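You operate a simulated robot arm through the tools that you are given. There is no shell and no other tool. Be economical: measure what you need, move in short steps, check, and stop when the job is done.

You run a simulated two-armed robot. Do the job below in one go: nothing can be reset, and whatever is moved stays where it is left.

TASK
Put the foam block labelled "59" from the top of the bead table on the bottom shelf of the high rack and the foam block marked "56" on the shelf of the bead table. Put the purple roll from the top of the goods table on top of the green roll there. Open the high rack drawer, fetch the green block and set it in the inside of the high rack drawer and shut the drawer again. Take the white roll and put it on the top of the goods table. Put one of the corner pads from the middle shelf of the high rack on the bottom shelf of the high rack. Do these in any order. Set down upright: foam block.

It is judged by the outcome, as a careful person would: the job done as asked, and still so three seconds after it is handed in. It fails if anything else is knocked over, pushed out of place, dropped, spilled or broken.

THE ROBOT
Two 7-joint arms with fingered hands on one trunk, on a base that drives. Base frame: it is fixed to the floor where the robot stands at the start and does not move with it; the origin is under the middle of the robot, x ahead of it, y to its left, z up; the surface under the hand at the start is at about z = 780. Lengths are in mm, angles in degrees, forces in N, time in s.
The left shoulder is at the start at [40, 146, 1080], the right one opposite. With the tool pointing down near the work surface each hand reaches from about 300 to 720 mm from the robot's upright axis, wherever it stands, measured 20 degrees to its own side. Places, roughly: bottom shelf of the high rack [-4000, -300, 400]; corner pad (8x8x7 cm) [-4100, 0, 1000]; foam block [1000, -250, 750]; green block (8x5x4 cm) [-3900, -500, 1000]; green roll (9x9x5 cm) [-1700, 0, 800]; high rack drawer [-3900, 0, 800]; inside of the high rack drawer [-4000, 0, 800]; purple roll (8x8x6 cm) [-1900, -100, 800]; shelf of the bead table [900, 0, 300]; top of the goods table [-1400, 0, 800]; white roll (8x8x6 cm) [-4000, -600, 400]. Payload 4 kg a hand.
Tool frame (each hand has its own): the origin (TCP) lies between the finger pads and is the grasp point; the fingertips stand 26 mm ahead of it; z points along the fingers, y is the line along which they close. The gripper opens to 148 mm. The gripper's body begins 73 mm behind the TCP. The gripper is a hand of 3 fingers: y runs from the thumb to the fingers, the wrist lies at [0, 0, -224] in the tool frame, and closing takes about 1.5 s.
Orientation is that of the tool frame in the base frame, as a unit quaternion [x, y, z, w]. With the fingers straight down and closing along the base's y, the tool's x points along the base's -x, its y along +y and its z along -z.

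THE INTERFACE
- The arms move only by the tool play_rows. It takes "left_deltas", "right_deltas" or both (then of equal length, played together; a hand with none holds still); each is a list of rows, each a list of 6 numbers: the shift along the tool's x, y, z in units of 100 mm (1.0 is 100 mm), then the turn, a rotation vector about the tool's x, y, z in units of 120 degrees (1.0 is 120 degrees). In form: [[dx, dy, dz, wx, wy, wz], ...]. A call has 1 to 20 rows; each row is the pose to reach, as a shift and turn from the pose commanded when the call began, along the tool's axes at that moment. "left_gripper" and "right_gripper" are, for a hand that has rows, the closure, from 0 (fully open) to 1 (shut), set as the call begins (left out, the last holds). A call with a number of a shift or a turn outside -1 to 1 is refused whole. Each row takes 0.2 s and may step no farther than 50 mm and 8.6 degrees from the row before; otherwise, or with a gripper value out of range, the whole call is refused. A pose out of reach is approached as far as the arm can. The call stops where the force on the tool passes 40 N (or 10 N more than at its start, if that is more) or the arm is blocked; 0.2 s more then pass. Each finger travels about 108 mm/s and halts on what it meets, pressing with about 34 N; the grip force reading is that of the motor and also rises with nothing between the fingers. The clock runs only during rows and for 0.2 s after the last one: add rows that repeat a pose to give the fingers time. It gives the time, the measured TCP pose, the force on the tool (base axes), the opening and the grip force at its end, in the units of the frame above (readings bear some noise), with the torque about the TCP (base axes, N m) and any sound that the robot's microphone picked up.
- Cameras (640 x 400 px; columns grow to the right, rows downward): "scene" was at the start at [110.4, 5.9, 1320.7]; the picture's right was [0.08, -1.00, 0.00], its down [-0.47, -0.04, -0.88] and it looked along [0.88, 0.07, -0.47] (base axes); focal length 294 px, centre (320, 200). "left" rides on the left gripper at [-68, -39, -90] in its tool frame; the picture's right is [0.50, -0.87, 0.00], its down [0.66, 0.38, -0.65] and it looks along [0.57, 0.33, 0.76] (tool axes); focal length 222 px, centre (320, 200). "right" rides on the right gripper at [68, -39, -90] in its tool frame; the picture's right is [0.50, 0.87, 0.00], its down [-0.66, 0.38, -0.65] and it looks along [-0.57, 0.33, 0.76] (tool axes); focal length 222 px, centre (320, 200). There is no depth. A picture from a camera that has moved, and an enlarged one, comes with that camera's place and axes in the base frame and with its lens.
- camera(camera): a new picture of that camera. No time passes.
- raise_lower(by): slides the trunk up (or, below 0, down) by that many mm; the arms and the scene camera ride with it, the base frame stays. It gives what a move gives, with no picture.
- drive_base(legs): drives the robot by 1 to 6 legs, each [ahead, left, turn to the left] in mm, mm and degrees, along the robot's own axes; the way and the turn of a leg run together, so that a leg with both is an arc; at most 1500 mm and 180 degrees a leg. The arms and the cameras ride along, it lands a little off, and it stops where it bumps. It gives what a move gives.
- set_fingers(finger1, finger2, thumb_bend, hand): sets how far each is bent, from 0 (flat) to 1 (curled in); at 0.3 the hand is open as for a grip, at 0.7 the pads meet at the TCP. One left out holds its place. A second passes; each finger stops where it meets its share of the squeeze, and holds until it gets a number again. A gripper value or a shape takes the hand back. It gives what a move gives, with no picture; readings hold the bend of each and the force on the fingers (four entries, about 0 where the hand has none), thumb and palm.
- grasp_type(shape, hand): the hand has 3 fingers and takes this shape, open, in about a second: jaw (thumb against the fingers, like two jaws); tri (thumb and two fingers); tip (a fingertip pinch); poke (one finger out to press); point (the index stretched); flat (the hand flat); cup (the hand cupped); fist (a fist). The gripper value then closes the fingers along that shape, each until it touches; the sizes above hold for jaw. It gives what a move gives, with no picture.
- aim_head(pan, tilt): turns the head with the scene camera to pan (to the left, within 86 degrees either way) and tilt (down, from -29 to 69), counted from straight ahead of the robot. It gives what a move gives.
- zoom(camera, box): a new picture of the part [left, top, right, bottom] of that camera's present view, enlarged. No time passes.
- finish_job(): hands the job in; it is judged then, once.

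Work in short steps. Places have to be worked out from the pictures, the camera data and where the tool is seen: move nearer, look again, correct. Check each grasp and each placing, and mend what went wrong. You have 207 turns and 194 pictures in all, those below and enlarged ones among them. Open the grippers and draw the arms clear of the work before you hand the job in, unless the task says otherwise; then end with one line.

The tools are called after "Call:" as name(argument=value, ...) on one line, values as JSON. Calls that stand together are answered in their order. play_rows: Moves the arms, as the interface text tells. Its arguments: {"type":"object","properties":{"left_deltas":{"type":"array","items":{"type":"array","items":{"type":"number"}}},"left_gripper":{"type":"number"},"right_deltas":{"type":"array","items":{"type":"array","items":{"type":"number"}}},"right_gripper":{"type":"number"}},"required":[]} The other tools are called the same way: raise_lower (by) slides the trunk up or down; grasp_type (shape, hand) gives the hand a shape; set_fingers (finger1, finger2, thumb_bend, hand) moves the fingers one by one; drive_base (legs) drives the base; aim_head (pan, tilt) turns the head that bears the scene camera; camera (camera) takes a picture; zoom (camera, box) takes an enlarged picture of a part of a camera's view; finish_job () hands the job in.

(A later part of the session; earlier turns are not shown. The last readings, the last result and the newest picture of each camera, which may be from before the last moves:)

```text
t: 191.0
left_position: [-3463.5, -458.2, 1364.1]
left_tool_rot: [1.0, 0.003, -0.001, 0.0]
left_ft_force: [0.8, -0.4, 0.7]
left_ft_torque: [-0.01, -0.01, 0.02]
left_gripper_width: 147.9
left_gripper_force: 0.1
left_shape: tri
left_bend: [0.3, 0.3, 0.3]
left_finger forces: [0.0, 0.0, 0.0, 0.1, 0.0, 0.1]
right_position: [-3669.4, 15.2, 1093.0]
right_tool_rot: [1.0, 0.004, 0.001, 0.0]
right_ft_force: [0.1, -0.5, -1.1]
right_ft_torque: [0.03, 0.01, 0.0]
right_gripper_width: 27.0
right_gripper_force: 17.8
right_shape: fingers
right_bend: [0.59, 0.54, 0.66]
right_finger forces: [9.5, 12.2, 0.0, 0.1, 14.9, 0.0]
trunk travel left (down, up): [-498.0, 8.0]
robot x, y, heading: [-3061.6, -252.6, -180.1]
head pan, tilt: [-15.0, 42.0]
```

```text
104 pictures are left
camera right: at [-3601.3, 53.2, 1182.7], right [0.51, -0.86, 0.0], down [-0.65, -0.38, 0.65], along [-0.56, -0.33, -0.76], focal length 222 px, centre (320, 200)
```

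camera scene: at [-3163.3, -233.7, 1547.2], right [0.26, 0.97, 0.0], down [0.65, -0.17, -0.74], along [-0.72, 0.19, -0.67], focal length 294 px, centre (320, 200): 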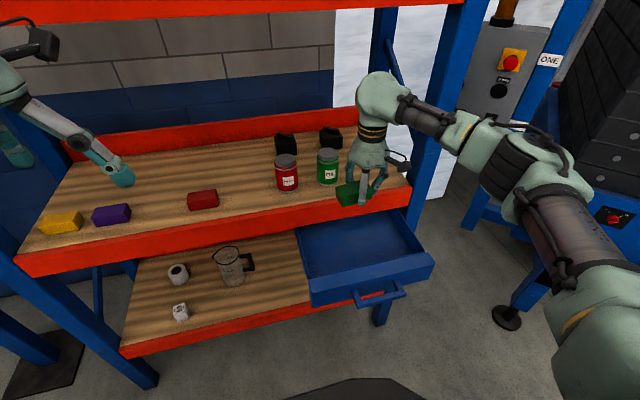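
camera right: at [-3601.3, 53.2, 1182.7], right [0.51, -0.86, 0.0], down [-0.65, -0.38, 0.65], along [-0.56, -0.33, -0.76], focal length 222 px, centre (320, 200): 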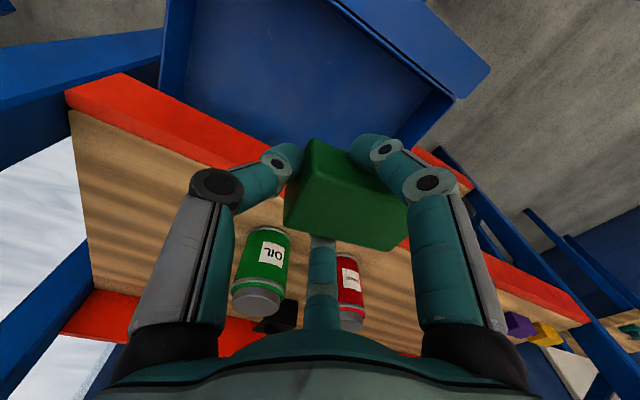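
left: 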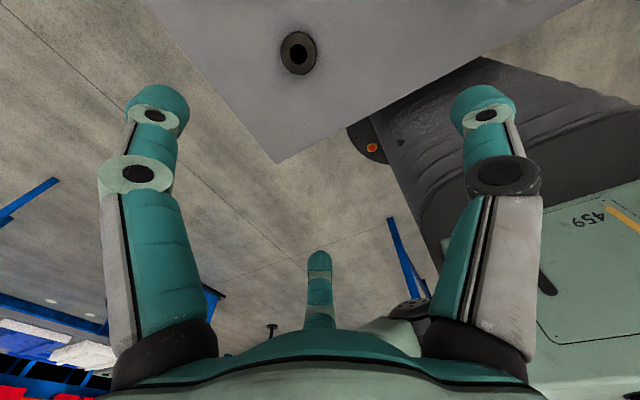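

The hand is over the drawer interior (x≈-3575…-3780, y≈-140…200). I lower by trunk, then look.

Call:
raise_lower(by=-195)

Call:
camera(camera="scene")

Call:
camera(camera="right")

```text
t: 193.1
left_position: [-3465.4, -459.0, 1167.1]
left_tool_rot: [1.0, 0.003, -0.001, 0.0]
left_ft_force: [0.0, -0.6, -0.1]
left_ft_torque: [-0.03, 0.03, 0.0]
left_gripper_width: 147.9
left_gripper_force: 0.1
left_shape: tri
left_bend: [0.3, 0.3, 0.3]
left_finger forces: [0.0, 0.0, 0.0, 0.1, 0.0, 0.0]
right_position: [-3669.4, 15.2, 897.5]
right_tool_rot: [1.0, 0.004, 0.0, 0.0]
right_ft_force: [0.2, 0.1, -1.3]
right_ft_torque: [0.0, -0.01, 0.0]
right_gripper_width: 26.6
right_gripper_force: 18.7
right_shape: fingers
right_bend: [0.59, 0.54, 0.66]
right_finger forces: [9.6, 12.3, 0.0, 0.0, 14.9, 0.0]
trunk travel left (down, up): [-303.0, 203.0]
robot x, y, heading: [-3061.5, -253.2, -179.8]
head pan, tilt: [-15.0, 42.0]
```

```text
103 pictures are left
camera scene: at [-3164.0, -233.7, 1351.9], right [0.26, 0.97, 0.0], down [0.65, -0.17, -0.74], along [-0.72, 0.19, -0.67], focal length 294 px, centre (320, 200)
```

scene: 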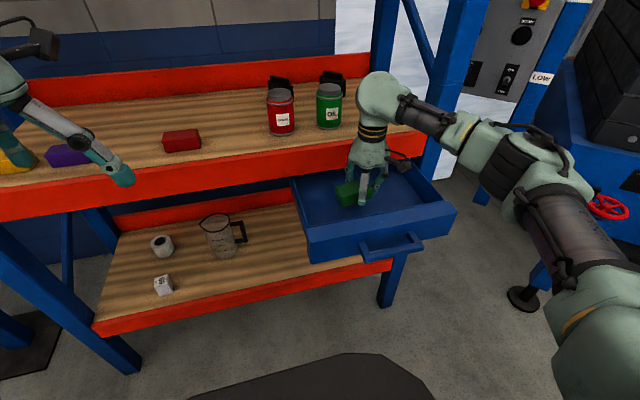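

```text
102 pictures are left
camera right: at [-3601.9, 53.2, 987.4], right [0.51, -0.86, 0.0], down [-0.65, -0.38, 0.65], along [-0.56, -0.33, -0.76], focal length 222 px, centre (320, 200)
```

right: 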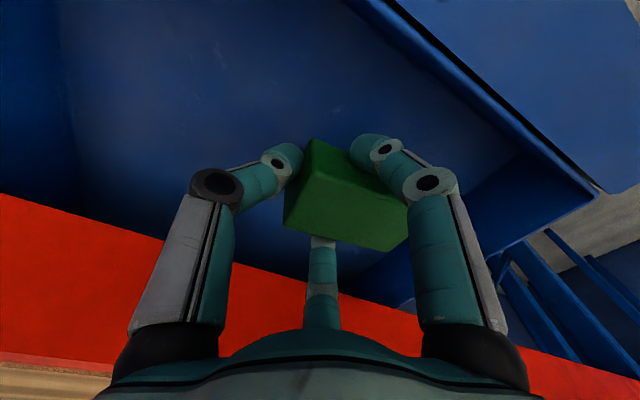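

Good clearance. I lower gently until the block touches the drawer bottom.

Call:
play_rows(right_deltas=[[0, 0, 0.2, 0, 0, 0], [0, 0, 0.35, 0, 0, 0], [0, 0, 0.42, 0, 0, 0], [0, 0, 0.48, 0, 0, 0], [0, 0, 0.52, 0, 0, 0]])

Call:
zoom(camera="scene", box=[280, 140, 460, 280])

```text
t: 194.3
left_position: [-3462.3, -458.4, 1169.3]
left_tool_rot: [1.0, 0.002, -0.003, -0.001]
left_ft_force: [0.1, -0.2, 0.0]
left_ft_torque: [0.0, -0.01, 0.01]
left_gripper_width: 147.9
left_gripper_force: 0.1
left_shape: tri
left_bend: [0.3, 0.3, 0.3]
left_finger forces: [0.0, 0.0, 0.1, 0.1, 0.1, 0.0]
right_position: [-3668.6, 14.6, 848.5]
right_tool_rot: [1.0, 0.003, -0.003, 0.0]
right_ft_force: [-0.2, 0.2, 12.7]
right_ft_torque: [-0.35, 0.45, -0.02]
right_gripper_width: 26.8
right_gripper_force: 24.1
right_shape: fingers
right_bend: [0.59, 0.54, 0.66]
right_finger forces: [10.4, 22.4, 0.1, 0.0, 15.3, 0.0]
trunk travel left (down, up): [-303.0, 203.0]
robot x, y, heading: [-3063.1, -254.2, -179.8]
head pan, tilt: [-15.0, 42.0]
```

```text
2.86 times, centred on (370, 210) of scene
camera zoom: at [-3161.9, -234.5, 1352.2], right [0.26, 0.97, 0.0], down [0.65, -0.17, -0.74], along [-0.72, 0.19, -0.67], focal length 838 px, centre (177, 171)
```

zoom: 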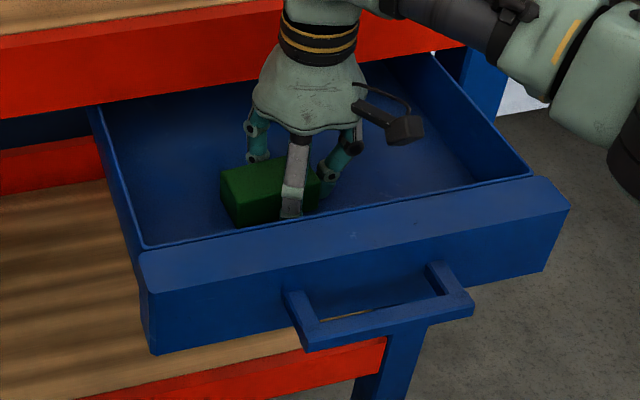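

Contact at 13 N. I open the fingers modestly and lift the hand out.

Call:
set_fingers(hand="right", finger1=0.46, finger2=0.46, thumb_bend=0.46)

Call:
play_rows(right_deltas=[[0, 0, -0.15, 0, 0, 0], [0, 0, -0.4, 0, 0, 0], [0, 0, -0.7, 0, 0, 0], [0, 0, -1, 0, 0, 0]])

Call:
raise_lower(by=60)

Call:
camera(camera="scene")

```text
t: 195.3
left_position: [-3462.5, -459.1, 1168.6]
left_tool_rot: [1.0, 0.003, -0.002, -0.001]
left_ft_force: [0.7, 0.3, 0.4]
left_ft_torque: [-0.05, -0.02, 0.01]
left_gripper_width: 147.9
left_gripper_force: 0.1
left_shape: tri
left_bend: [0.3, 0.3, 0.3]
left_finger forces: [0.0, 0.0, 0.0, 0.1, 0.0, 0.0]
right_position: [-3668.6, 15.7, 849.2]
right_tool_rot: [1.0, 0.002, -0.002, -0.001]
right_ft_force: [0.9, 4.5, 25.8]
right_ft_torque: [-0.48, -0.74, 0.18]
right_gripper_width: 68.8
right_gripper_force: 12.6
right_shape: fingers
right_bend: [0.47, 0.47, 0.46]
right_finger forces: [21.3, 4.0, 0.0, 0.0, 0.2, 0.0]
trunk travel left (down, up): [-303.0, 203.0]
robot x, y, heading: [-3062.7, -252.9, -180.0]
head pan, tilt: [-15.0, 42.0]
```

```text
t: 196.3
left_position: [-3464.8, -458.4, 1168.2]
left_tool_rot: [1.0, 0.003, -0.001, -0.001]
left_ft_force: [0.1, -0.2, -0.4]
left_ft_torque: [0.01, -0.02, 0.02]
left_gripper_width: 147.7
left_gripper_force: 0.1
left_shape: tri
left_bend: [0.3, 0.3, 0.3]
left_finger forces: [0.0, 0.0, 0.1, 0.0, 0.1, 0.0]
right_position: [-3669.7, 15.6, 947.2]
right_tool_rot: [1.0, 0.003, 0.001, 0.0]
right_ft_force: [0.3, 1.3, -0.1]
right_ft_torque: [-0.03, -0.03, 0.0]
right_gripper_width: 74.7
right_gripper_force: 0.1
right_shape: fingers
right_bend: [0.46, 0.46, 0.46]
right_finger forces: [0.0, 0.1, 0.0, 0.0, 0.0, 0.0]
trunk travel left (down, up): [-303.0, 203.0]
robot x, y, heading: [-3062.8, -254.3, -179.7]
head pan, tilt: [-15.0, 42.0]
```

```text
t: 197.3
left_position: [-3465.3, -458.1, 1227.0]
left_tool_rot: [1.0, 0.003, -0.001, 0.001]
left_ft_force: [0.6, -0.9, -0.9]
left_ft_torque: [-0.02, -0.02, 0.01]
left_gripper_width: 147.7
left_gripper_force: 0.0
left_shape: tri
left_bend: [0.3, 0.3, 0.3]
left_finger forces: [0.0, 0.1, 0.1, 0.0, 0.1, 0.0]
right_position: [-3670.2, 15.2, 1005.6]
right_tool_rot: [1.0, 0.004, 0.0, -0.001]
right_ft_force: [0.3, 0.3, -0.5]
right_ft_torque: [-0.01, -0.02, 0.01]
right_gripper_width: 74.8
right_gripper_force: 0.1
right_shape: fingers
right_bend: [0.46, 0.46, 0.46]
right_finger forces: [0.0, 0.0, 0.0, 0.0, 0.1, 0.0]
trunk travel left (down, up): [-363.0, 143.0]
robot x, y, heading: [-3063.9, -254.2, -179.7]
head pan, tilt: [-15.0, 42.0]
```

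```text
100 pictures are left
camera scene: at [-3164.2, -233.8, 1411.7], right [0.26, 0.97, 0.0], down [0.65, -0.17, -0.74], along [-0.72, 0.19, -0.67], focal length 294 px, centre (320, 200)
```

scene: 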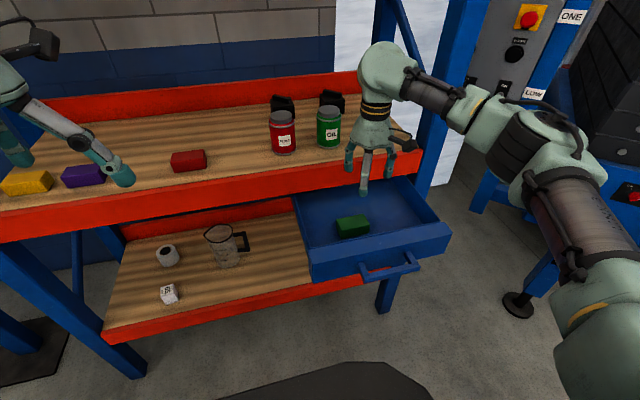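

The green block lies in the drawer. I back off, pitch the hand forward as a fist, and will push the drawer shut by its handle.

Call:
drive_base(legs=[[-260, 0, 0]])

Call:
play_rows(right_deltas=[[0, 0, 0, 0, -0.068, 0], [0, 0, 0, 0, -0.136, 0], [0, 0, 0, 0, -0.204, 0], [0, 0, 0, 0, -0.272, 0], [0, 0, 0, 0, -0.34, 0], [0, 0, 0, 0, -0.408, 0], [0, 0, 0, 0, -0.476, 0], [0, 0, 0, 0, -0.544, 0], [0, 0, 0, 0, -0.612, 0], [0, 0, 0, 0, -0.68, 0], [0, 0, 0, 0, -0.68, 0]])

Call:
grasp_type(hand="right", shape="fist")

Call:
raise_lower(by=-160)

Call:
camera(camera="scene")

Call:
camera(camera="right")

```text
t: 199.2
left_position: [-3206.1, -457.4, 1226.5]
left_tool_rot: [1.0, 0.001, 0.0, 0.0]
left_ft_force: [1.0, -0.5, -0.3]
left_ft_torque: [-0.01, -0.02, -0.01]
left_gripper_width: 148.0
left_gripper_force: 0.0
left_shape: tri
left_bend: [0.3, 0.3, 0.3]
left_finger forces: [0.0, 0.0, 0.0, 0.1, 0.0, 0.1]
right_position: [-3408.3, 18.4, 1004.6]
right_tool_rot: [1.0, 0.0, 0.001, 0.0]
right_ft_force: [0.6, -0.8, 0.5]
right_ft_torque: [0.0, -0.03, 0.0]
right_gripper_width: 74.8
right_gripper_force: 0.0
right_shape: fingers
right_bend: [0.46, 0.46, 0.46]
right_finger forces: [0.1, 0.1, 0.0, 0.1, 0.0, 0.1]
trunk travel left (down, up): [-363.0, 143.0]
robot x, y, heading: [-2800.7, -253.7, 180.1]
head pan, tilt: [-15.0, 42.0]
```

```text
t: 201.6
left_position: [-3205.7, -456.9, 1227.4]
left_tool_rot: [1.0, -0.001, 0.0, 0.0]
left_ft_force: [-0.2, 0.0, 0.1]
left_ft_torque: [0.02, -0.01, 0.01]
left_gripper_width: 147.7
left_gripper_force: 0.0
left_shape: tri
left_bend: [0.3, 0.3, 0.3]
left_finger forces: [0.0, 0.1, 0.0, 0.0, 0.1, 0.1]
right_position: [-3407.2, 18.8, 1006.7]
right_tool_rot: [0.757, 0.001, -0.654, 0.001]
right_ft_force: [1.0, 0.7, 0.7]
right_ft_torque: [0.01, 0.01, -0.01]
right_gripper_width: 75.0
right_gripper_force: 0.1
right_shape: fingers
right_bend: [0.46, 0.46, 0.46]
right_finger forces: [0.0, 0.1, 0.0, 0.1, 0.0, 0.0]
trunk travel left (down, up): [-363.0, 143.0]
robot x, y, heading: [-2801.5, -251.7, 180.1]
head pan, tilt: [-15.0, 42.0]
```

```text
t: 202.5
left_position: [-3205.9, -456.8, 1226.8]
left_tool_rot: [1.0, 0.001, -0.001, -0.001]
left_ft_force: [0.0, -0.1, -0.4]
left_ft_torque: [-0.01, 0.0, -0.02]
left_gripper_width: 147.9
left_gripper_force: 0.0
left_shape: tri
left_bend: [0.3, 0.3, 0.3]
left_finger forces: [0.1, 0.0, 0.0, 0.0, 0.0, 0.1]
right_position: [-3407.7, 19.2, 1006.6]
right_tool_rot: [0.758, 0.0, -0.653, 0.0]
right_ft_force: [0.7, 1.1, -0.1]
right_ft_torque: [-0.03, -0.05, -0.01]
right_gripper_width: 0.1
right_gripper_force: 0.1
right_shape: fist
right_bend: [1.0, 1.0, 0.58]
right_finger forces: [0.0, 0.0, 0.0, 0.0, 0.0, 0.0]
trunk travel left (down, up): [-363.0, 143.0]
robot x, y, heading: [-2800.4, -252.6, 179.6]
head pan, tilt: [-15.0, 42.0]
```

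```text
t: 204.3
left_position: [-3205.4, -457.1, 1068.8]
left_tool_rot: [1.0, 0.0, -0.001, 0.0]
left_ft_force: [0.4, -0.6, 1.4]
left_ft_torque: [-0.03, 0.04, -0.03]
left_gripper_width: 148.1
left_gripper_force: 0.1
left_shape: tri
left_bend: [0.3, 0.3, 0.3]
left_finger forces: [0.1, 0.0, 0.0, 0.1, 0.1, 0.0]
right_position: [-3408.0, 19.1, 849.2]
right_tool_rot: [0.757, 0.002, -0.653, 0.001]
right_ft_force: [0.6, -0.2, -0.4]
right_ft_torque: [0.03, -0.02, 0.0]
right_gripper_width: 0.0
right_gripper_force: 0.1
right_shape: fist
right_bend: [1.0, 1.0, 0.58]
right_finger forces: [0.0, 0.1, 0.0, 0.1, 0.0, 0.1]
trunk travel left (down, up): [-203.0, 303.0]
robot x, y, heading: [-2802.1, -256.4, 180.1]
head pan, tilt: [-15.0, 42.0]
```

```text
99 pictures are left
camera scene: at [-2903.0, -233.3, 1252.9], right [0.26, 0.97, 0.0], down [0.65, -0.17, -0.74], along [-0.72, 0.19, -0.67], focal length 294 px, centre (320, 200)
```

scene: 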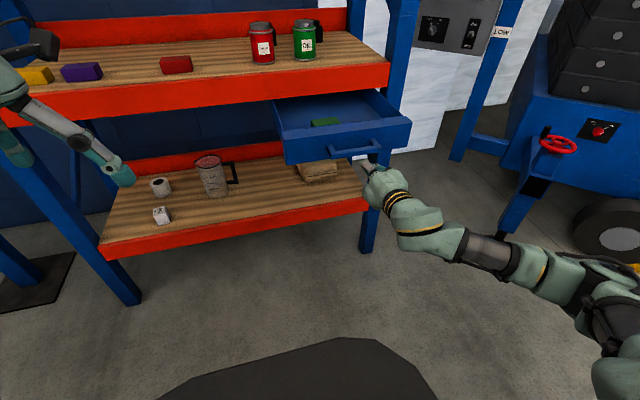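

```text
98 pictures are left
camera right: at [-3307.9, 57.3, 793.1], right [0.07, -0.87, -0.5], down [0.55, -0.38, 0.74], along [-0.83, -0.33, 0.45], focal length 222 px, centre (320, 200)
```

right: 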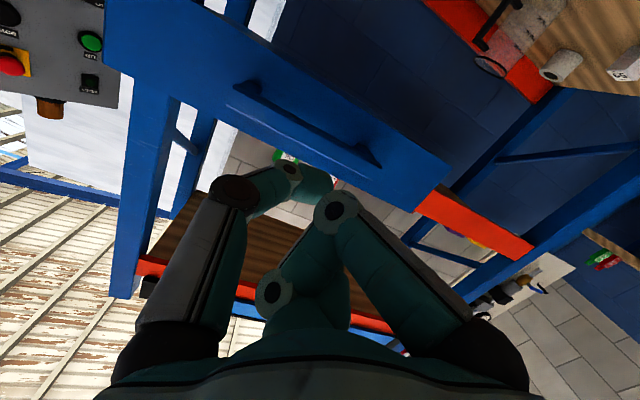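

The fist faces the handle. I drive forward, pushing the drawer in.

Call:
drive_base(legs=[[290, 0, 0]])

Call:
camera(camera="scene")

```text
t: 206.3
left_position: [-3501.0, -453.7, 1067.8]
left_tool_rot: [1.0, -0.002, 0.0, 0.001]
left_ft_force: [0.8, -0.5, -0.3]
left_ft_torque: [0.03, -0.04, 0.03]
left_gripper_width: 148.0
left_gripper_force: 0.1
left_shape: tri
left_bend: [0.3, 0.3, 0.3]
left_finger forces: [0.1, 0.0, 0.0, 0.0, 0.0, 0.0]
right_position: [-3703.0, 22.2, 847.5]
right_tool_rot: [0.758, -0.001, -0.652, -0.001]
right_ft_force: [-0.7, -0.4, 0.5]
right_ft_torque: [-0.03, 0.03, 0.0]
right_gripper_width: 0.0
right_gripper_force: 0.0
right_shape: fist
right_bend: [1.0, 1.0, 0.58]
right_finger forces: [0.0, 0.0, 0.0, 0.0, 0.1, 0.0]
trunk travel left (down, up): [-203.0, 303.0]
robot x, y, heading: [-3098.5, -252.7, 179.6]
head pan, tilt: [-15.0, 42.0]
```

```text
97 pictures are left
camera scene: at [-3199.1, -231.9, 1252.8], right [0.26, 0.96, 0.0], down [0.65, -0.18, -0.74], along [-0.72, 0.2, -0.67], focal length 294 px, centre (320, 200)
```

scene: 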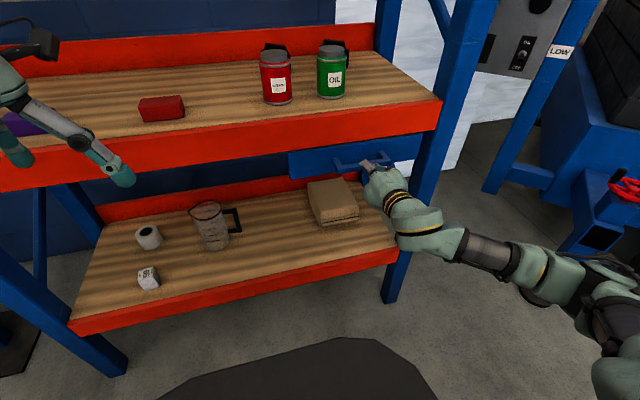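

It is almost shut. I push a bit more until it stops.

Call:
drive_base(legs=[[45, 0, 0]])

Call:
zoom(camera="scene", box=[260, 90, 460, 230])

```text
t: 207.2
left_position: [-3515.5, -452.5, 1070.3]
left_tool_rot: [1.0, -0.004, -0.003, -0.001]
left_ft_force: [-0.9, -0.4, 0.2]
left_ft_torque: [-0.04, 0.01, -0.01]
left_gripper_width: 147.9
left_gripper_force: 0.0
left_shape: tri
left_bend: [0.3, 0.3, 0.3]
left_finger forces: [0.1, 0.0, 0.0, 0.0, 0.0, 0.0]
right_position: [-3711.6, 27.9, 850.4]
right_tool_rot: [0.755, -0.001, -0.656, -0.009]
right_ft_force: [27.7, 1.7, 9.2]
right_ft_torque: [0.08, 0.06, -0.29]
right_gripper_width: 0.0
right_gripper_force: 0.0
right_shape: fist
right_bend: [1.0, 1.0, 0.8]
right_finger forces: [0.0, 0.1, 0.0, 0.1, 27.9, 0.0]
trunk travel left (down, up): [-203.0, 303.0]
robot x, y, heading: [-3113.6, -249.6, 179.6]
head pan, tilt: [-15.0, 42.0]
stopped in leg 1: the force on the tool passed its limit at 82 N (the readings are from after the stop); the commanded pose is now the measured one
```

```text
2.86 times, centred on (360, 160) of scene
camera zoom: at [-3210.9, -230.9, 1253.3], right [0.27, 0.96, 0.0], down [0.64, -0.18, -0.75], along [-0.72, 0.2, -0.67], focal length 838 px, centre (206, 314)
```

zoom: 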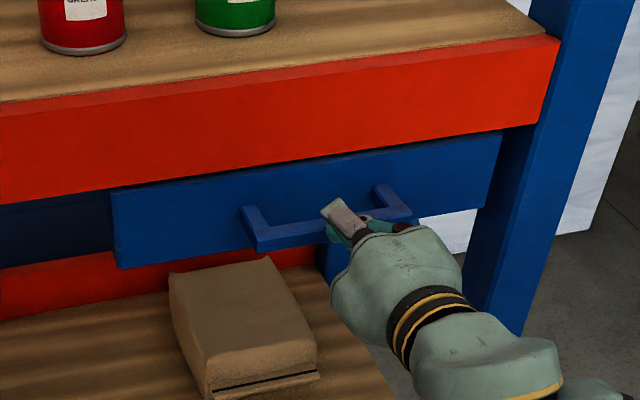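

The drawer is shut: it stopped hard at its original position. I back off, raise the trunk, turn the hand down again and look at the corner pads.

Call:
drive_base(legs=[[-350, 0, 0.4]])

Call:
play_rows(right_deltas=[[0, 0, 0, 0, 0.068, 0], [0, 0, 0, 0, 0.136, 0], [0, 0, 0, 0, 0.204, 0], [0, 0, 0, 0, 0.272, 0], [0, 0, 0, 0, 0.34, 0], [0, 0, 0, 0, 0.408, 0], [0, 0, 0, 0, 0.476, 0], [0, 0, 0, 0, 0.544, 0], [0, 0, 0, 0, 0.612, 0], [0, 0, 0, 0, 0.68, 0], [0, 0, 0, 0, 0.68, 0]])

Call:
raise_lower(by=300)

Call:
set_fingers(hand="right", finger1=0.35, finger2=0.35, thumb_bend=0.35)

Call:
aim_head(pan=-8, tilt=28)

Call:
zoom(camera="scene", box=[240, 120, 440, 280])

Call:
camera(camera="scene")

```text
t: 209.4
left_position: [-3170.7, -457.5, 1069.6]
left_tool_rot: [1.0, 0.0, -0.001, -0.001]
left_ft_force: [-0.1, 0.4, 0.1]
left_ft_torque: [0.02, 0.03, -0.01]
left_gripper_width: 148.0
left_gripper_force: 0.0
left_shape: tri
left_bend: [0.3, 0.3, 0.3]
left_finger forces: [0.0, 0.0, 0.0, 0.0, 0.0, 0.0]
right_position: [-3368.6, 21.4, 846.9]
right_tool_rot: [0.758, 0.002, -0.652, -0.005]
right_ft_force: [0.0, 0.0, -0.3]
right_ft_torque: [0.03, -0.03, -0.01]
right_gripper_width: 0.0
right_gripper_force: 0.0
right_shape: fist
right_bend: [1.0, 1.0, 0.58]
right_finger forces: [0.0, 0.0, 0.0, 0.1, 0.0, 0.0]
trunk travel left (down, up): [-203.0, 303.0]
robot x, y, heading: [-2765.6, -253.6, 179.7]
head pan, tilt: [-15.0, 42.0]
```

```text
t: 211.8
left_position: [-3170.6, -456.8, 1069.4]
left_tool_rot: [1.0, 0.001, -0.001, -0.001]
left_ft_force: [-0.2, 0.5, 0.1]
left_ft_torque: [-0.01, 0.0, 0.0]
left_gripper_width: 148.2
left_gripper_force: 0.1
left_shape: tri
left_bend: [0.3, 0.3, 0.3]
left_finger forces: [0.0, 0.1, 0.1, 0.1, 0.1, 0.0]
right_position: [-3369.8, 21.0, 846.7]
right_tool_rot: [1.0, -0.001, 0.001, -0.005]
right_ft_force: [-0.3, 0.1, 1.3]
right_ft_torque: [-0.02, 0.04, 0.04]
right_gripper_width: 0.0
right_gripper_force: 0.1
right_shape: fist
right_bend: [1.0, 1.0, 0.58]
right_finger forces: [0.0, 0.0, 0.0, 0.0, 0.0, 0.0]
trunk travel left (down, up): [-203.0, 303.0]
robot x, y, heading: [-2765.7, -254.5, 180.0]
head pan, tilt: [-15.0, 42.0]
```

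```text
t: 214.8
left_position: [-3170.5, -457.8, 1367.5]
left_tool_rot: [1.0, 0.002, 0.0, -0.001]
left_ft_force: [0.1, 0.5, -0.7]
left_ft_torque: [0.01, -0.02, 0.04]
left_gripper_width: 147.7
left_gripper_force: 0.0
left_shape: tri
left_bend: [0.3, 0.3, 0.3]
left_finger forces: [0.0, 0.0, 0.0, 0.1, 0.1, 0.0]
right_position: [-3370.5, 20.9, 1144.9]
right_tool_rot: [1.0, -0.002, 0.003, -0.005]
right_ft_force: [-0.3, -0.8, -0.1]
right_ft_torque: [-0.03, -0.02, -0.01]
right_gripper_width: 0.0
right_gripper_force: 0.1
right_shape: fist
right_bend: [1.0, 1.0, 0.58]
right_finger forces: [0.1, 0.0, 0.0, 0.0, 0.0, 0.1]
trunk travel left (down, up): [-503.0, 3.0]
robot x, y, heading: [-2766.8, -256.6, 179.7]
head pan, tilt: [-15.0, 42.0]
```

```text
t: 215.8
left_position: [-3170.1, -457.4, 1369.0]
left_tool_rot: [1.0, 0.001, -0.002, -0.001]
left_ft_force: [0.0, -0.5, 0.4]
left_ft_torque: [-0.03, -0.01, 0.02]
left_gripper_width: 148.0
left_gripper_force: 0.0
left_shape: tri
left_bend: [0.3, 0.3, 0.3]
left_finger forces: [0.0, 0.0, 0.1, 0.0, 0.0, 0.0]
right_position: [-3369.9, 21.7, 1144.6]
right_tool_rot: [1.0, -0.001, 0.002, -0.005]
right_ft_force: [-0.9, 0.4, 0.6]
right_ft_torque: [-0.02, -0.02, 0.01]
right_gripper_width: 110.6
right_gripper_force: 0.0
right_shape: fingers
right_bend: [0.35, 0.35, 0.35]
right_finger forces: [0.1, 0.0, 0.1, 0.0, 0.0, 0.0]
trunk travel left (down, up): [-503.0, 3.0]
robot x, y, heading: [-2766.8, -256.0, 179.5]
head pan, tilt: [-15.0, 42.0]
```

```text
t: 216.6
left_position: [-3171.4, -456.3, 1367.1]
left_tool_rot: [1.0, 0.001, -0.002, -0.001]
left_ft_force: [0.3, -0.6, 0.5]
left_ft_torque: [0.02, -0.01, -0.01]
left_gripper_width: 147.7
left_gripper_force: 0.0
left_shape: tri
left_bend: [0.3, 0.3, 0.3]
left_finger forces: [0.1, 0.0, 0.0, 0.1, 0.0, 0.1]
right_position: [-3370.5, 20.7, 1146.3]
right_tool_rot: [1.0, -0.002, 0.001, -0.005]
right_ft_force: [-0.5, 0.7, 0.1]
right_ft_torque: [0.03, 0.01, 0.01]
right_gripper_width: 110.6
right_gripper_force: 0.0
right_shape: fingers
right_bend: [0.35, 0.35, 0.35]
right_finger forces: [0.1, 0.0, 0.0, 0.1, 0.0, 0.0]
trunk travel left (down, up): [-503.0, 3.0]
robot x, y, heading: [-2767.3, -255.0, 179.9]
head pan, tilt: [-8.0, 28.0]
```

```text
2.50 times, centred on (340, 200) of scene
camera zoom: at [-2878.2, -242.7, 1573.2], right [0.14, 0.99, 0.0], down [0.47, -0.07, -0.88], along [-0.87, 0.13, -0.47], focal length 734 px, centre (270, 200)
```

zoom: 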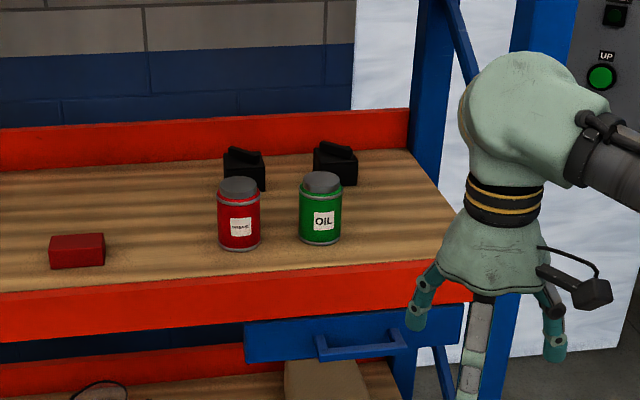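

```text
94 pictures are left
camera scene: at [-2878.2, -242.7, 1573.2], right [0.14, 0.99, 0.0], down [0.47, -0.07, -0.88], along [-0.87, 0.13, -0.47], focal length 294 px, centre (320, 200)
```

scene: 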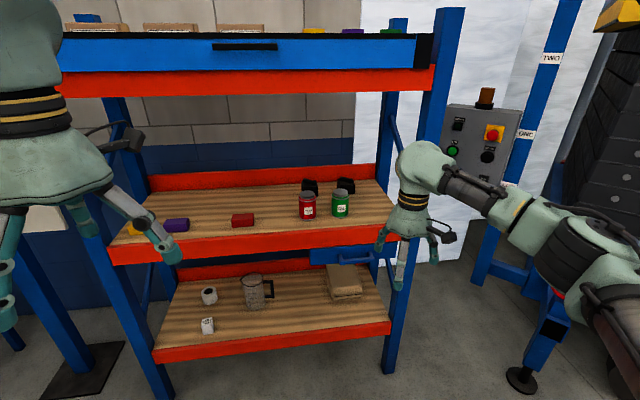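

I zoom in tight on the pads to read their shape and place.

Call:
zoom(camera="scene", box=[295, 165, 365, 225])

```text
6.67 times, centred on (330, 195) of scene
camera zoom: at [-2878.2, -242.7, 1573.2], right [0.14, 0.99, 0.0], down [0.47, -0.07, -0.88], along [-0.87, 0.13, -0.47], focal length 1957 px, centre (253, 233)
```

zoom: 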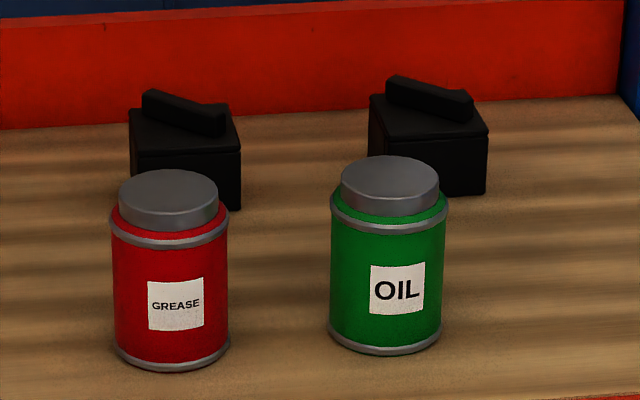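

Pad 1 (behind the red can) is at about (-4078,-118) and pad 2 at about (-4077,42); pad 1 leaves my right elbow clear of the rack post. I first pull the left hand down and back so it clears the top beam, then line up and approach.

Call:
play_rows(left_deltas=[[0.2, 0, 0.4, 0, 0, 0], [0.4, 0, 0.8, 0, 0, 0], [0.5, 0, 1, 0, 0, 0], [0.5, 0, 1, 0, 0, 0]], right_deltas=[[-0.15, 0, 0, 0, 0, 0], [-0.3, 0, 0, 0, 0, 0], [-0.4, 0, 0, 0, 0, 0], [-0.4, 0, 0, 0, 0, 0]])

Call:
play_rows(left_deltas=[[0.2, 0, 0.4, 0, 0, 0], [0.4, 0, 0.8, 0, 0, 0], [0.5, 0, 1, 0, 0, 0], [0.5, 0, 1, 0, 0, 0]])

Call:
drive_base(legs=[[0, 139, 0.3], [430, 0, 0]])

Call:
aim_head(pan=-15, tilt=30)

Call:
camera(camera="scene")

Call:
camera(camera="right")

```text
t: 217.6
left_position: [-3121.4, -458.2, 1267.5]
left_tool_rot: [1.0, 0.0, -0.001, -0.001]
left_ft_force: [0.1, 0.0, -0.1]
left_ft_torque: [0.01, 0.0, 0.01]
left_gripper_width: 148.0
left_gripper_force: 0.2
left_shape: tri
left_bend: [0.3, 0.3, 0.3]
left_finger forces: [0.0, 0.0, 0.0, 0.0, 0.1, 0.0]
right_position: [-3410.8, 20.2, 1145.9]
right_tool_rot: [1.0, -0.001, 0.001, -0.005]
right_ft_force: [-0.4, 0.1, 0.1]
right_ft_torque: [-0.02, 0.0, -0.02]
right_gripper_width: 110.7
right_gripper_force: 0.2
right_shape: fingers
right_bend: [0.35, 0.35, 0.35]
right_finger forces: [0.1, 0.1, 0.1, 0.0, 0.0, 0.1]
trunk travel left (down, up): [-503.0, 3.0]
robot x, y, heading: [-2765.4, -253.7, 179.8]
head pan, tilt: [-8.0, 28.0]
```

```text
t: 218.6
left_position: [-3072.3, -457.7, 1166.6]
left_tool_rot: [1.0, 0.002, 0.0, -0.001]
left_ft_force: [0.3, -0.1, 0.0]
left_ft_torque: [0.0, 0.01, -0.03]
left_gripper_width: 147.9
left_gripper_force: 0.1
left_shape: tri
left_bend: [0.3, 0.3, 0.3]
left_finger forces: [0.1, 0.0, 0.0, 0.0, 0.1, 0.0]
right_position: [-3411.3, 20.0, 1145.1]
right_tool_rot: [1.0, -0.002, 0.002, -0.005]
right_ft_force: [0.0, 0.7, 1.0]
right_ft_torque: [0.02, 0.02, 0.06]
right_gripper_width: 110.5
right_gripper_force: 0.1
right_shape: fingers
right_bend: [0.35, 0.35, 0.35]
right_finger forces: [0.0, 0.0, 0.1, 0.0, 0.0, 0.0]
trunk travel left (down, up): [-503.0, 3.0]
robot x, y, heading: [-2766.5, -256.3, 180.0]
head pan, tilt: [-8.0, 28.0]
```

```text
t: 222.1
left_position: [-3497.1, -594.9, 1167.8]
left_tool_rot: [1.0, 0.001, -0.002, -0.001]
left_ft_force: [0.2, 0.7, -0.3]
left_ft_torque: [-0.03, -0.02, -0.04]
left_gripper_width: 148.0
left_gripper_force: 0.0
left_shape: tri
left_bend: [0.3, 0.3, 0.3]
left_finger forces: [0.1, 0.0, 0.1, 0.0, 0.0, 0.1]
right_position: [-3836.6, -117.2, 1147.0]
right_tool_rot: [1.0, -0.002, 0.0, -0.005]
right_ft_force: [0.3, 0.7, 0.7]
right_ft_torque: [0.03, 0.02, -0.03]
right_gripper_width: 110.8
right_gripper_force: 0.1
right_shape: fingers
right_bend: [0.35, 0.35, 0.35]
right_finger forces: [0.1, 0.1, 0.1, 0.0, 0.0, 0.0]
trunk travel left (down, up): [-503.0, 3.0]
robot x, y, heading: [-3198.9, -392.9, 179.8]
head pan, tilt: [-8.0, 28.0]
```

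```text
t: 222.8
left_position: [-3498.8, -596.2, 1167.0]
left_tool_rot: [1.0, 0.001, 0.0, -0.002]
left_ft_force: [0.6, -0.4, 0.9]
left_ft_torque: [-0.03, 0.04, -0.02]
left_gripper_width: 147.9
left_gripper_force: 0.1
left_shape: tri
left_bend: [0.3, 0.3, 0.3]
left_finger forces: [0.0, 0.0, 0.0, 0.0, 0.1, 0.1]
right_position: [-3838.4, -116.9, 1146.3]
right_tool_rot: [1.0, -0.002, 0.001, -0.005]
right_ft_force: [-0.1, 0.6, 0.2]
right_ft_torque: [-0.02, 0.01, -0.04]
right_gripper_width: 111.0
right_gripper_force: 0.2
right_shape: fingers
right_bend: [0.35, 0.35, 0.35]
right_finger forces: [0.1, 0.0, 0.0, 0.0, 0.0, 0.0]
trunk travel left (down, up): [-503.0, 3.0]
robot x, y, heading: [-3188.1, -391.4, 179.9]
head pan, tilt: [-15.0, 30.0]
```

```text
92 pictures are left
camera scene: at [-3302.4, -369.7, 1570.1], right [0.26, 0.97, 0.0], down [0.48, -0.13, -0.87], along [-0.84, 0.23, -0.5], focal length 294 px, centre (320, 200)
```

scene: 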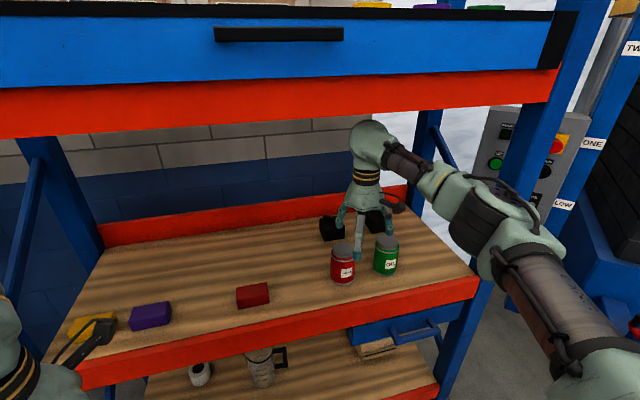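

```text
91 pictures are left
camera right: at [-3770.9, -80.9, 1235.8], right [0.5, -0.87, -0.01], down [-0.66, -0.38, 0.65], along [-0.57, -0.32, -0.76], focal length 222 px, centre (320, 200)
```

right: 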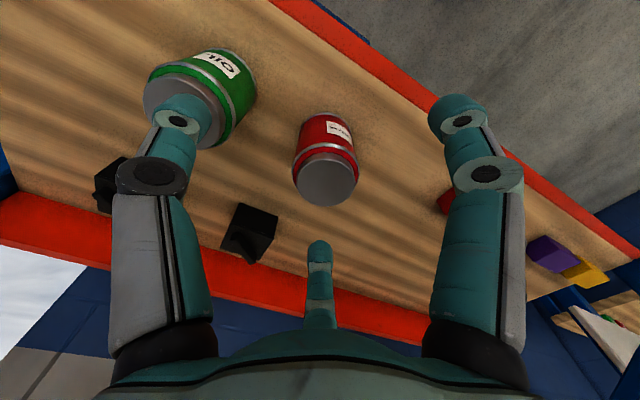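

The hand is above the cans with 30 mm to spare. I lower it 12 mm and drive 230 mm in, over the pad.

Call:
play_rows(right_deltas=[[0, 0, 0.12, 0, 0, 0], [0, 0, 0.12, 0, 0, 0]])

Call:
drive_base(legs=[[228, 0, 0]])

Call:
camera(camera="right")

Call:
camera(camera="scene")

```text
t: 223.4
left_position: [-3498.0, -594.4, 1166.5]
left_tool_rot: [1.0, 0.001, -0.001, -0.001]
left_ft_force: [-0.1, -0.5, 0.3]
left_ft_torque: [-0.03, 0.02, 0.01]
left_gripper_width: 148.0
left_gripper_force: 0.1
left_shape: tri
left_bend: [0.3, 0.3, 0.3]
left_finger forces: [0.1, 0.0, 0.0, 0.1, 0.1, 0.1]
right_position: [-3837.5, -117.7, 1133.7]
right_tool_rot: [1.0, -0.002, 0.001, -0.005]
right_ft_force: [-0.4, -0.3, -0.4]
right_ft_torque: [0.03, -0.01, -0.03]
right_gripper_width: 110.9
right_gripper_force: 0.0
right_shape: fingers
right_bend: [0.35, 0.35, 0.35]
right_finger forces: [0.0, 0.0, 0.1, 0.0, 0.0, 0.0]
trunk travel left (down, up): [-503.0, 3.0]
robot x, y, heading: [-3197.1, -394.8, 179.9]
head pan, tilt: [-15.0, 30.0]
```

```text
t: 225.2
left_position: [-3726.0, -595.0, 1166.8]
left_tool_rot: [1.0, 0.002, 0.001, -0.001]
left_ft_force: [0.2, 0.3, 0.3]
left_ft_torque: [0.01, 0.02, 0.0]
left_gripper_width: 148.0
left_gripper_force: 0.1
left_shape: tri
left_bend: [0.3, 0.3, 0.3]
left_finger forces: [0.0, 0.0, 0.0, 0.1, 0.0, 0.1]
right_position: [-4065.9, -116.9, 1133.5]
right_tool_rot: [1.0, -0.002, 0.001, -0.005]
right_ft_force: [0.2, -0.2, -0.8]
right_ft_torque: [-0.02, 0.0, -0.01]
right_gripper_width: 110.7
right_gripper_force: 0.0
right_shape: fingers
right_bend: [0.35, 0.35, 0.35]
right_finger forces: [0.0, 0.0, 0.0, 0.0, 0.0, 0.0]
trunk travel left (down, up): [-503.0, 3.0]
robot x, y, heading: [-3422.4, -390.9, 180.0]
head pan, tilt: [-15.0, 30.0]
stopped in leg 1: the robot was blocked; the commanded pose is now the measured one
```

```text
90 pictures are left
camera right: at [-3998.5, -80.0, 1223.3], right [0.5, -0.87, -0.01], down [-0.66, -0.38, 0.65], along [-0.56, -0.32, -0.76], focal length 222 px, centre (320, 200)
```

right: 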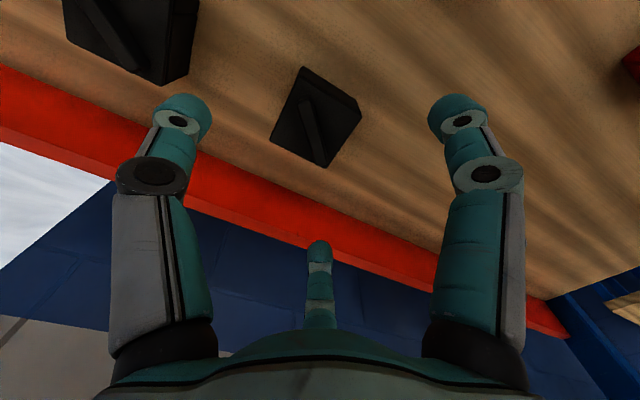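

```text
89 pictures are left
camera scene: at [-3530.3, -368.2, 1570.0], right [0.26, 0.97, 0.0], down [0.48, -0.13, -0.87], along [-0.84, 0.23, -0.5], focal length 294 px, centre (320, 200)
```

scene: 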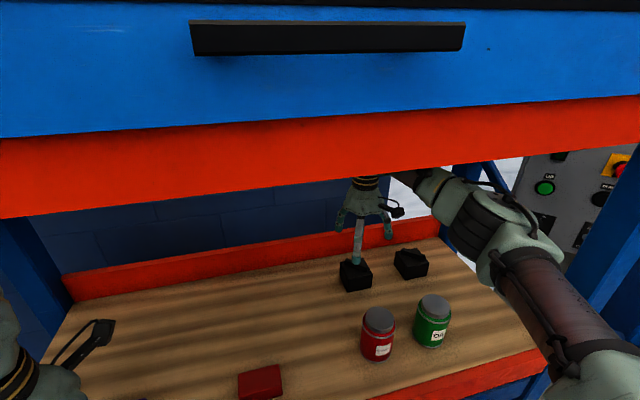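

The base touched the rack's foot at x≈-3422, so I ease back 8 mm and use the arm instead. The pad's top centre is at about (-4073,-120), right under the hand; I lower 80 mm and look.

Call:
drive_base(legs=[[-8, 0, 0]])

Call:
set_fingers(hand="right", finger1=0.4, finger2=0.4, thumb_bend=0.4)

Call:
play_rows(right_deltas=[[-0.16, 0.03, 0.2, 0, 0, 0], [-0.16, 0.03, 0.5, 0, 0, 0], [-0.16, 0.03, 0.8, 0, 0, 0], [-0.16, 0.03, 0.8, 0, 0, 0]])

Call:
camera(camera="right")

Call:
zoom(camera="scene", box=[290, 160, 470, 370])

```text
t: 225.9
left_position: [-3719.9, -595.1, 1165.4]
left_tool_rot: [1.0, 0.003, 0.002, 0.0]
left_ft_force: [-0.2, -0.1, 0.1]
left_ft_torque: [0.0, -0.03, -0.03]
left_gripper_width: 147.5
left_gripper_force: 0.0
left_shape: tri
left_bend: [0.3, 0.3, 0.3]
left_finger forces: [0.1, 0.1, 0.0, 0.0, 0.1, 0.0]
right_position: [-4061.3, -117.0, 1132.4]
right_tool_rot: [1.0, -0.002, 0.003, -0.005]
right_ft_force: [-0.3, 0.4, -1.3]
right_ft_torque: [-0.01, -0.04, -0.04]
right_gripper_width: 110.9
right_gripper_force: 0.0
right_shape: fingers
right_bend: [0.35, 0.35, 0.35]
right_finger forces: [0.0, 0.1, 0.1, 0.0, 0.1, 0.1]
trunk travel left (down, up): [-503.0, 3.0]
robot x, y, heading: [-3414.1, -391.3, 180.1]
head pan, tilt: [-15.0, 30.0]
```

```text
t: 226.9
left_position: [-3717.9, -595.7, 1165.8]
left_tool_rot: [1.0, 0.002, 0.0, -0.001]
left_ft_force: [1.0, 0.1, 0.6]
left_ft_torque: [0.03, 0.01, -0.02]
left_gripper_width: 147.8
left_gripper_force: 0.1
left_shape: tri
left_bend: [0.3, 0.3, 0.3]
left_finger forces: [0.0, 0.0, 0.1, 0.1, 0.0, 0.0]
right_position: [-4055.4, -117.7, 1134.6]
right_tool_rot: [1.0, -0.002, 0.001, -0.005]
right_ft_force: [-0.2, -0.3, -0.2]
right_ft_torque: [-0.01, -0.01, -0.01]
right_gripper_width: 95.6
right_gripper_force: 0.0
right_shape: fingers
right_bend: [0.4, 0.4, 0.4]
right_finger forces: [0.1, 0.0, 0.0, 0.1, 0.1, 0.0]
trunk travel left (down, up): [-503.0, 3.0]
robot x, y, heading: [-3411.8, -390.7, 179.9]
head pan, tilt: [-15.0, 30.0]
```

```text
t: 227.9
left_position: [-3717.1, -596.7, 1164.5]
left_tool_rot: [1.0, 0.003, 0.001, -0.001]
left_ft_force: [0.2, -0.5, 0.5]
left_ft_torque: [0.0, 0.02, 0.02]
left_gripper_width: 148.0
left_gripper_force: 0.1
left_shape: tri
left_bend: [0.3, 0.3, 0.3]
left_finger forces: [0.0, 0.0, 0.0, 0.0, 0.0, 0.0]
right_position: [-4072.9, -121.5, 1053.5]
right_tool_rot: [1.0, -0.002, 0.002, -0.005]
right_ft_force: [0.7, -0.5, -0.3]
right_ft_torque: [0.0, -0.03, 0.01]
right_gripper_width: 95.5
right_gripper_force: 0.0
right_shape: fingers
right_bend: [0.4, 0.4, 0.4]
right_finger forces: [0.0, 0.1, 0.0, 0.0, 0.0, 0.0]
trunk travel left (down, up): [-503.0, 3.0]
robot x, y, heading: [-3413.3, -391.1, 180.2]
head pan, tilt: [-15.0, 30.0]
```

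```text
88 pictures are left
camera right: at [-4005.1, -83.5, 1142.9], right [0.5, -0.87, -0.01], down [-0.66, -0.38, 0.65], along [-0.56, -0.32, -0.76], focal length 222 px, centre (320, 200)
```

right: 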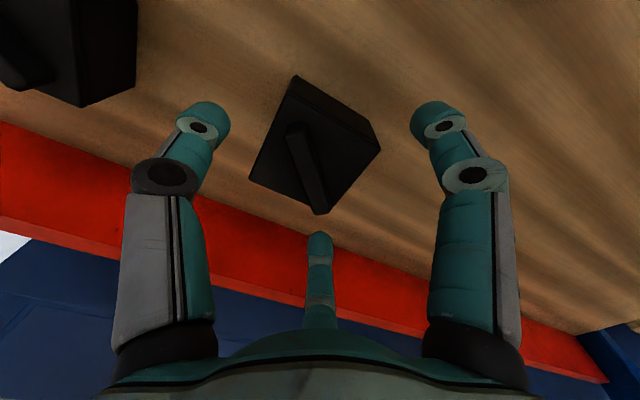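

```text
1.90 times, centred on (380, 265) of scene
camera zoom: at [-3521.7, -369.4, 1570.1], right [0.26, 0.97, 0.0], down [0.48, -0.13, -0.87], along [-0.84, 0.23, -0.5], focal length 559 px, centre (206, 76)
```

zoom: 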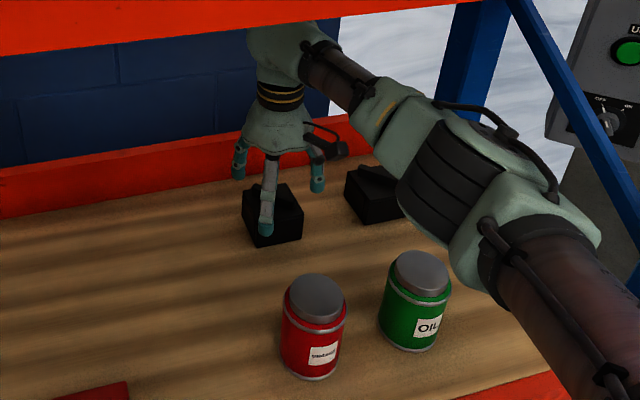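

The pad is centred at about (-4070,-115) between the fingers. I lower 50 mm and close.

Call:
play_rows(right_deltas=[[0.02, -0.05, 0.2, 0, 0, 0], [0.02, -0.05, 0.4, 0, 0, 0], [0.02, -0.05, 0.5, 0, 0, 0], [0.02, -0.05, 0.5, 0, 0, 0]])

Call:
set_fingers(hand="right", finger1=0.75, finger2=0.75, thumb_bend=0.75)

Call:
camera(camera="right")

```text
t: 228.9
left_position: [-3717.1, -595.6, 1165.9]
left_tool_rot: [1.0, 0.003, 0.001, 0.0]
left_ft_force: [-0.3, 0.3, 0.7]
left_ft_torque: [-0.02, -0.01, -0.03]
left_gripper_width: 148.0
left_gripper_force: 0.1
left_shape: tri
left_bend: [0.3, 0.3, 0.3]
left_finger forces: [0.0, 0.0, 0.0, 0.1, 0.1, 0.1]
right_position: [-4070.6, -113.5, 1002.2]
right_tool_rot: [1.0, -0.001, 0.002, -0.006]
right_ft_force: [0.8, -0.5, 0.8]
right_ft_torque: [0.0, 0.01, -0.01]
right_gripper_width: 95.4
right_gripper_force: 0.1
right_shape: fingers
right_bend: [0.4, 0.4, 0.4]
right_finger forces: [0.0, 0.0, 0.0, 0.0, 0.1, 0.0]
trunk travel left (down, up): [-503.0, 3.0]
robot x, y, heading: [-3412.8, -385.5, 179.9]
head pan, tilt: [-15.0, 30.0]
```

```text
t: 229.9
left_position: [-3716.4, -595.8, 1167.1]
left_tool_rot: [1.0, 0.003, 0.0, 0.0]
left_ft_force: [-0.5, 0.3, 0.0]
left_ft_torque: [-0.04, 0.02, 0.0]
left_gripper_width: 147.7
left_gripper_force: 0.0
left_shape: tri
left_bend: [0.3, 0.3, 0.3]
left_finger forces: [0.1, 0.1, 0.0, 0.0, 0.0, 0.1]
right_position: [-4070.1, -114.9, 1004.0]
right_tool_rot: [1.0, -0.002, 0.0, -0.005]
right_ft_force: [-1.2, -2.5, 6.9]
right_ft_torque: [-0.21, -0.07, -0.05]
right_gripper_width: 29.8
right_gripper_force: 13.3
right_shape: fingers
right_bend: [0.51, 0.51, 0.75]
right_finger forces: [11.9, 12.9, 0.0, 0.0, 1.9, 0.0]
trunk travel left (down, up): [-503.0, 3.0]
robot x, y, heading: [-3410.6, -389.7, 179.8]
head pan, tilt: [-15.0, 30.0]
```

```text
86 pictures are left
camera right: at [-4003.0, -78.3, 1093.7], right [0.5, -0.87, -0.01], down [-0.66, -0.38, 0.65], along [-0.57, -0.32, -0.76], focal length 222 px, centre (320, 200)
```

right: 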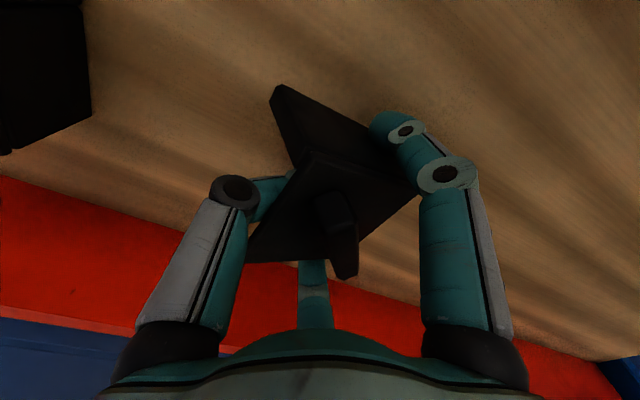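

The thumb seems to have slipped into a hollow of the pad. I zoom to understand before lifting.

Call:
zoom(camera="right", box=[220, 70, 460, 290])

Call:
zoom(camera="scene", box=[310, 190, 440, 310])

```text
1.82 times, centred on (340, 180) of right
camera zoom: at [-4003.0, -78.3, 1093.7], right [0.5, -0.87, -0.01], down [-0.66, -0.38, 0.65], along [-0.57, -0.32, -0.76], focal length 404 px, centre (284, 236)
```

zoom: 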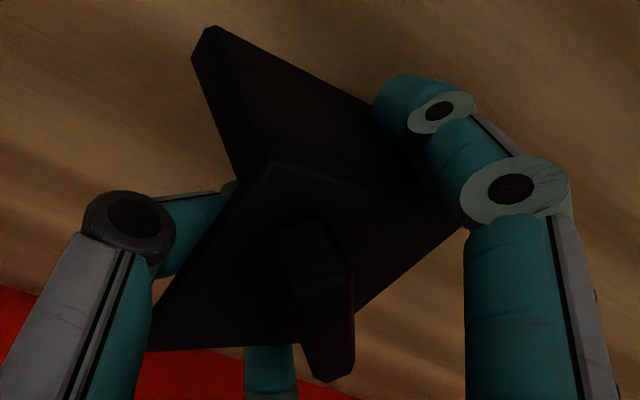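

```text
3.33 times, centred on (375, 250) of scene
camera zoom: at [-3520.7, -370.0, 1570.2], right [0.26, 0.97, 0.0], down [0.48, -0.13, -0.87], along [-0.84, 0.23, -0.5], focal length 978 px, centre (137, 33)
```

zoom: 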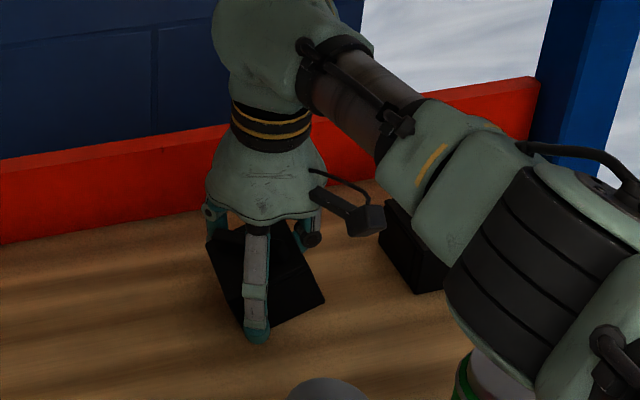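

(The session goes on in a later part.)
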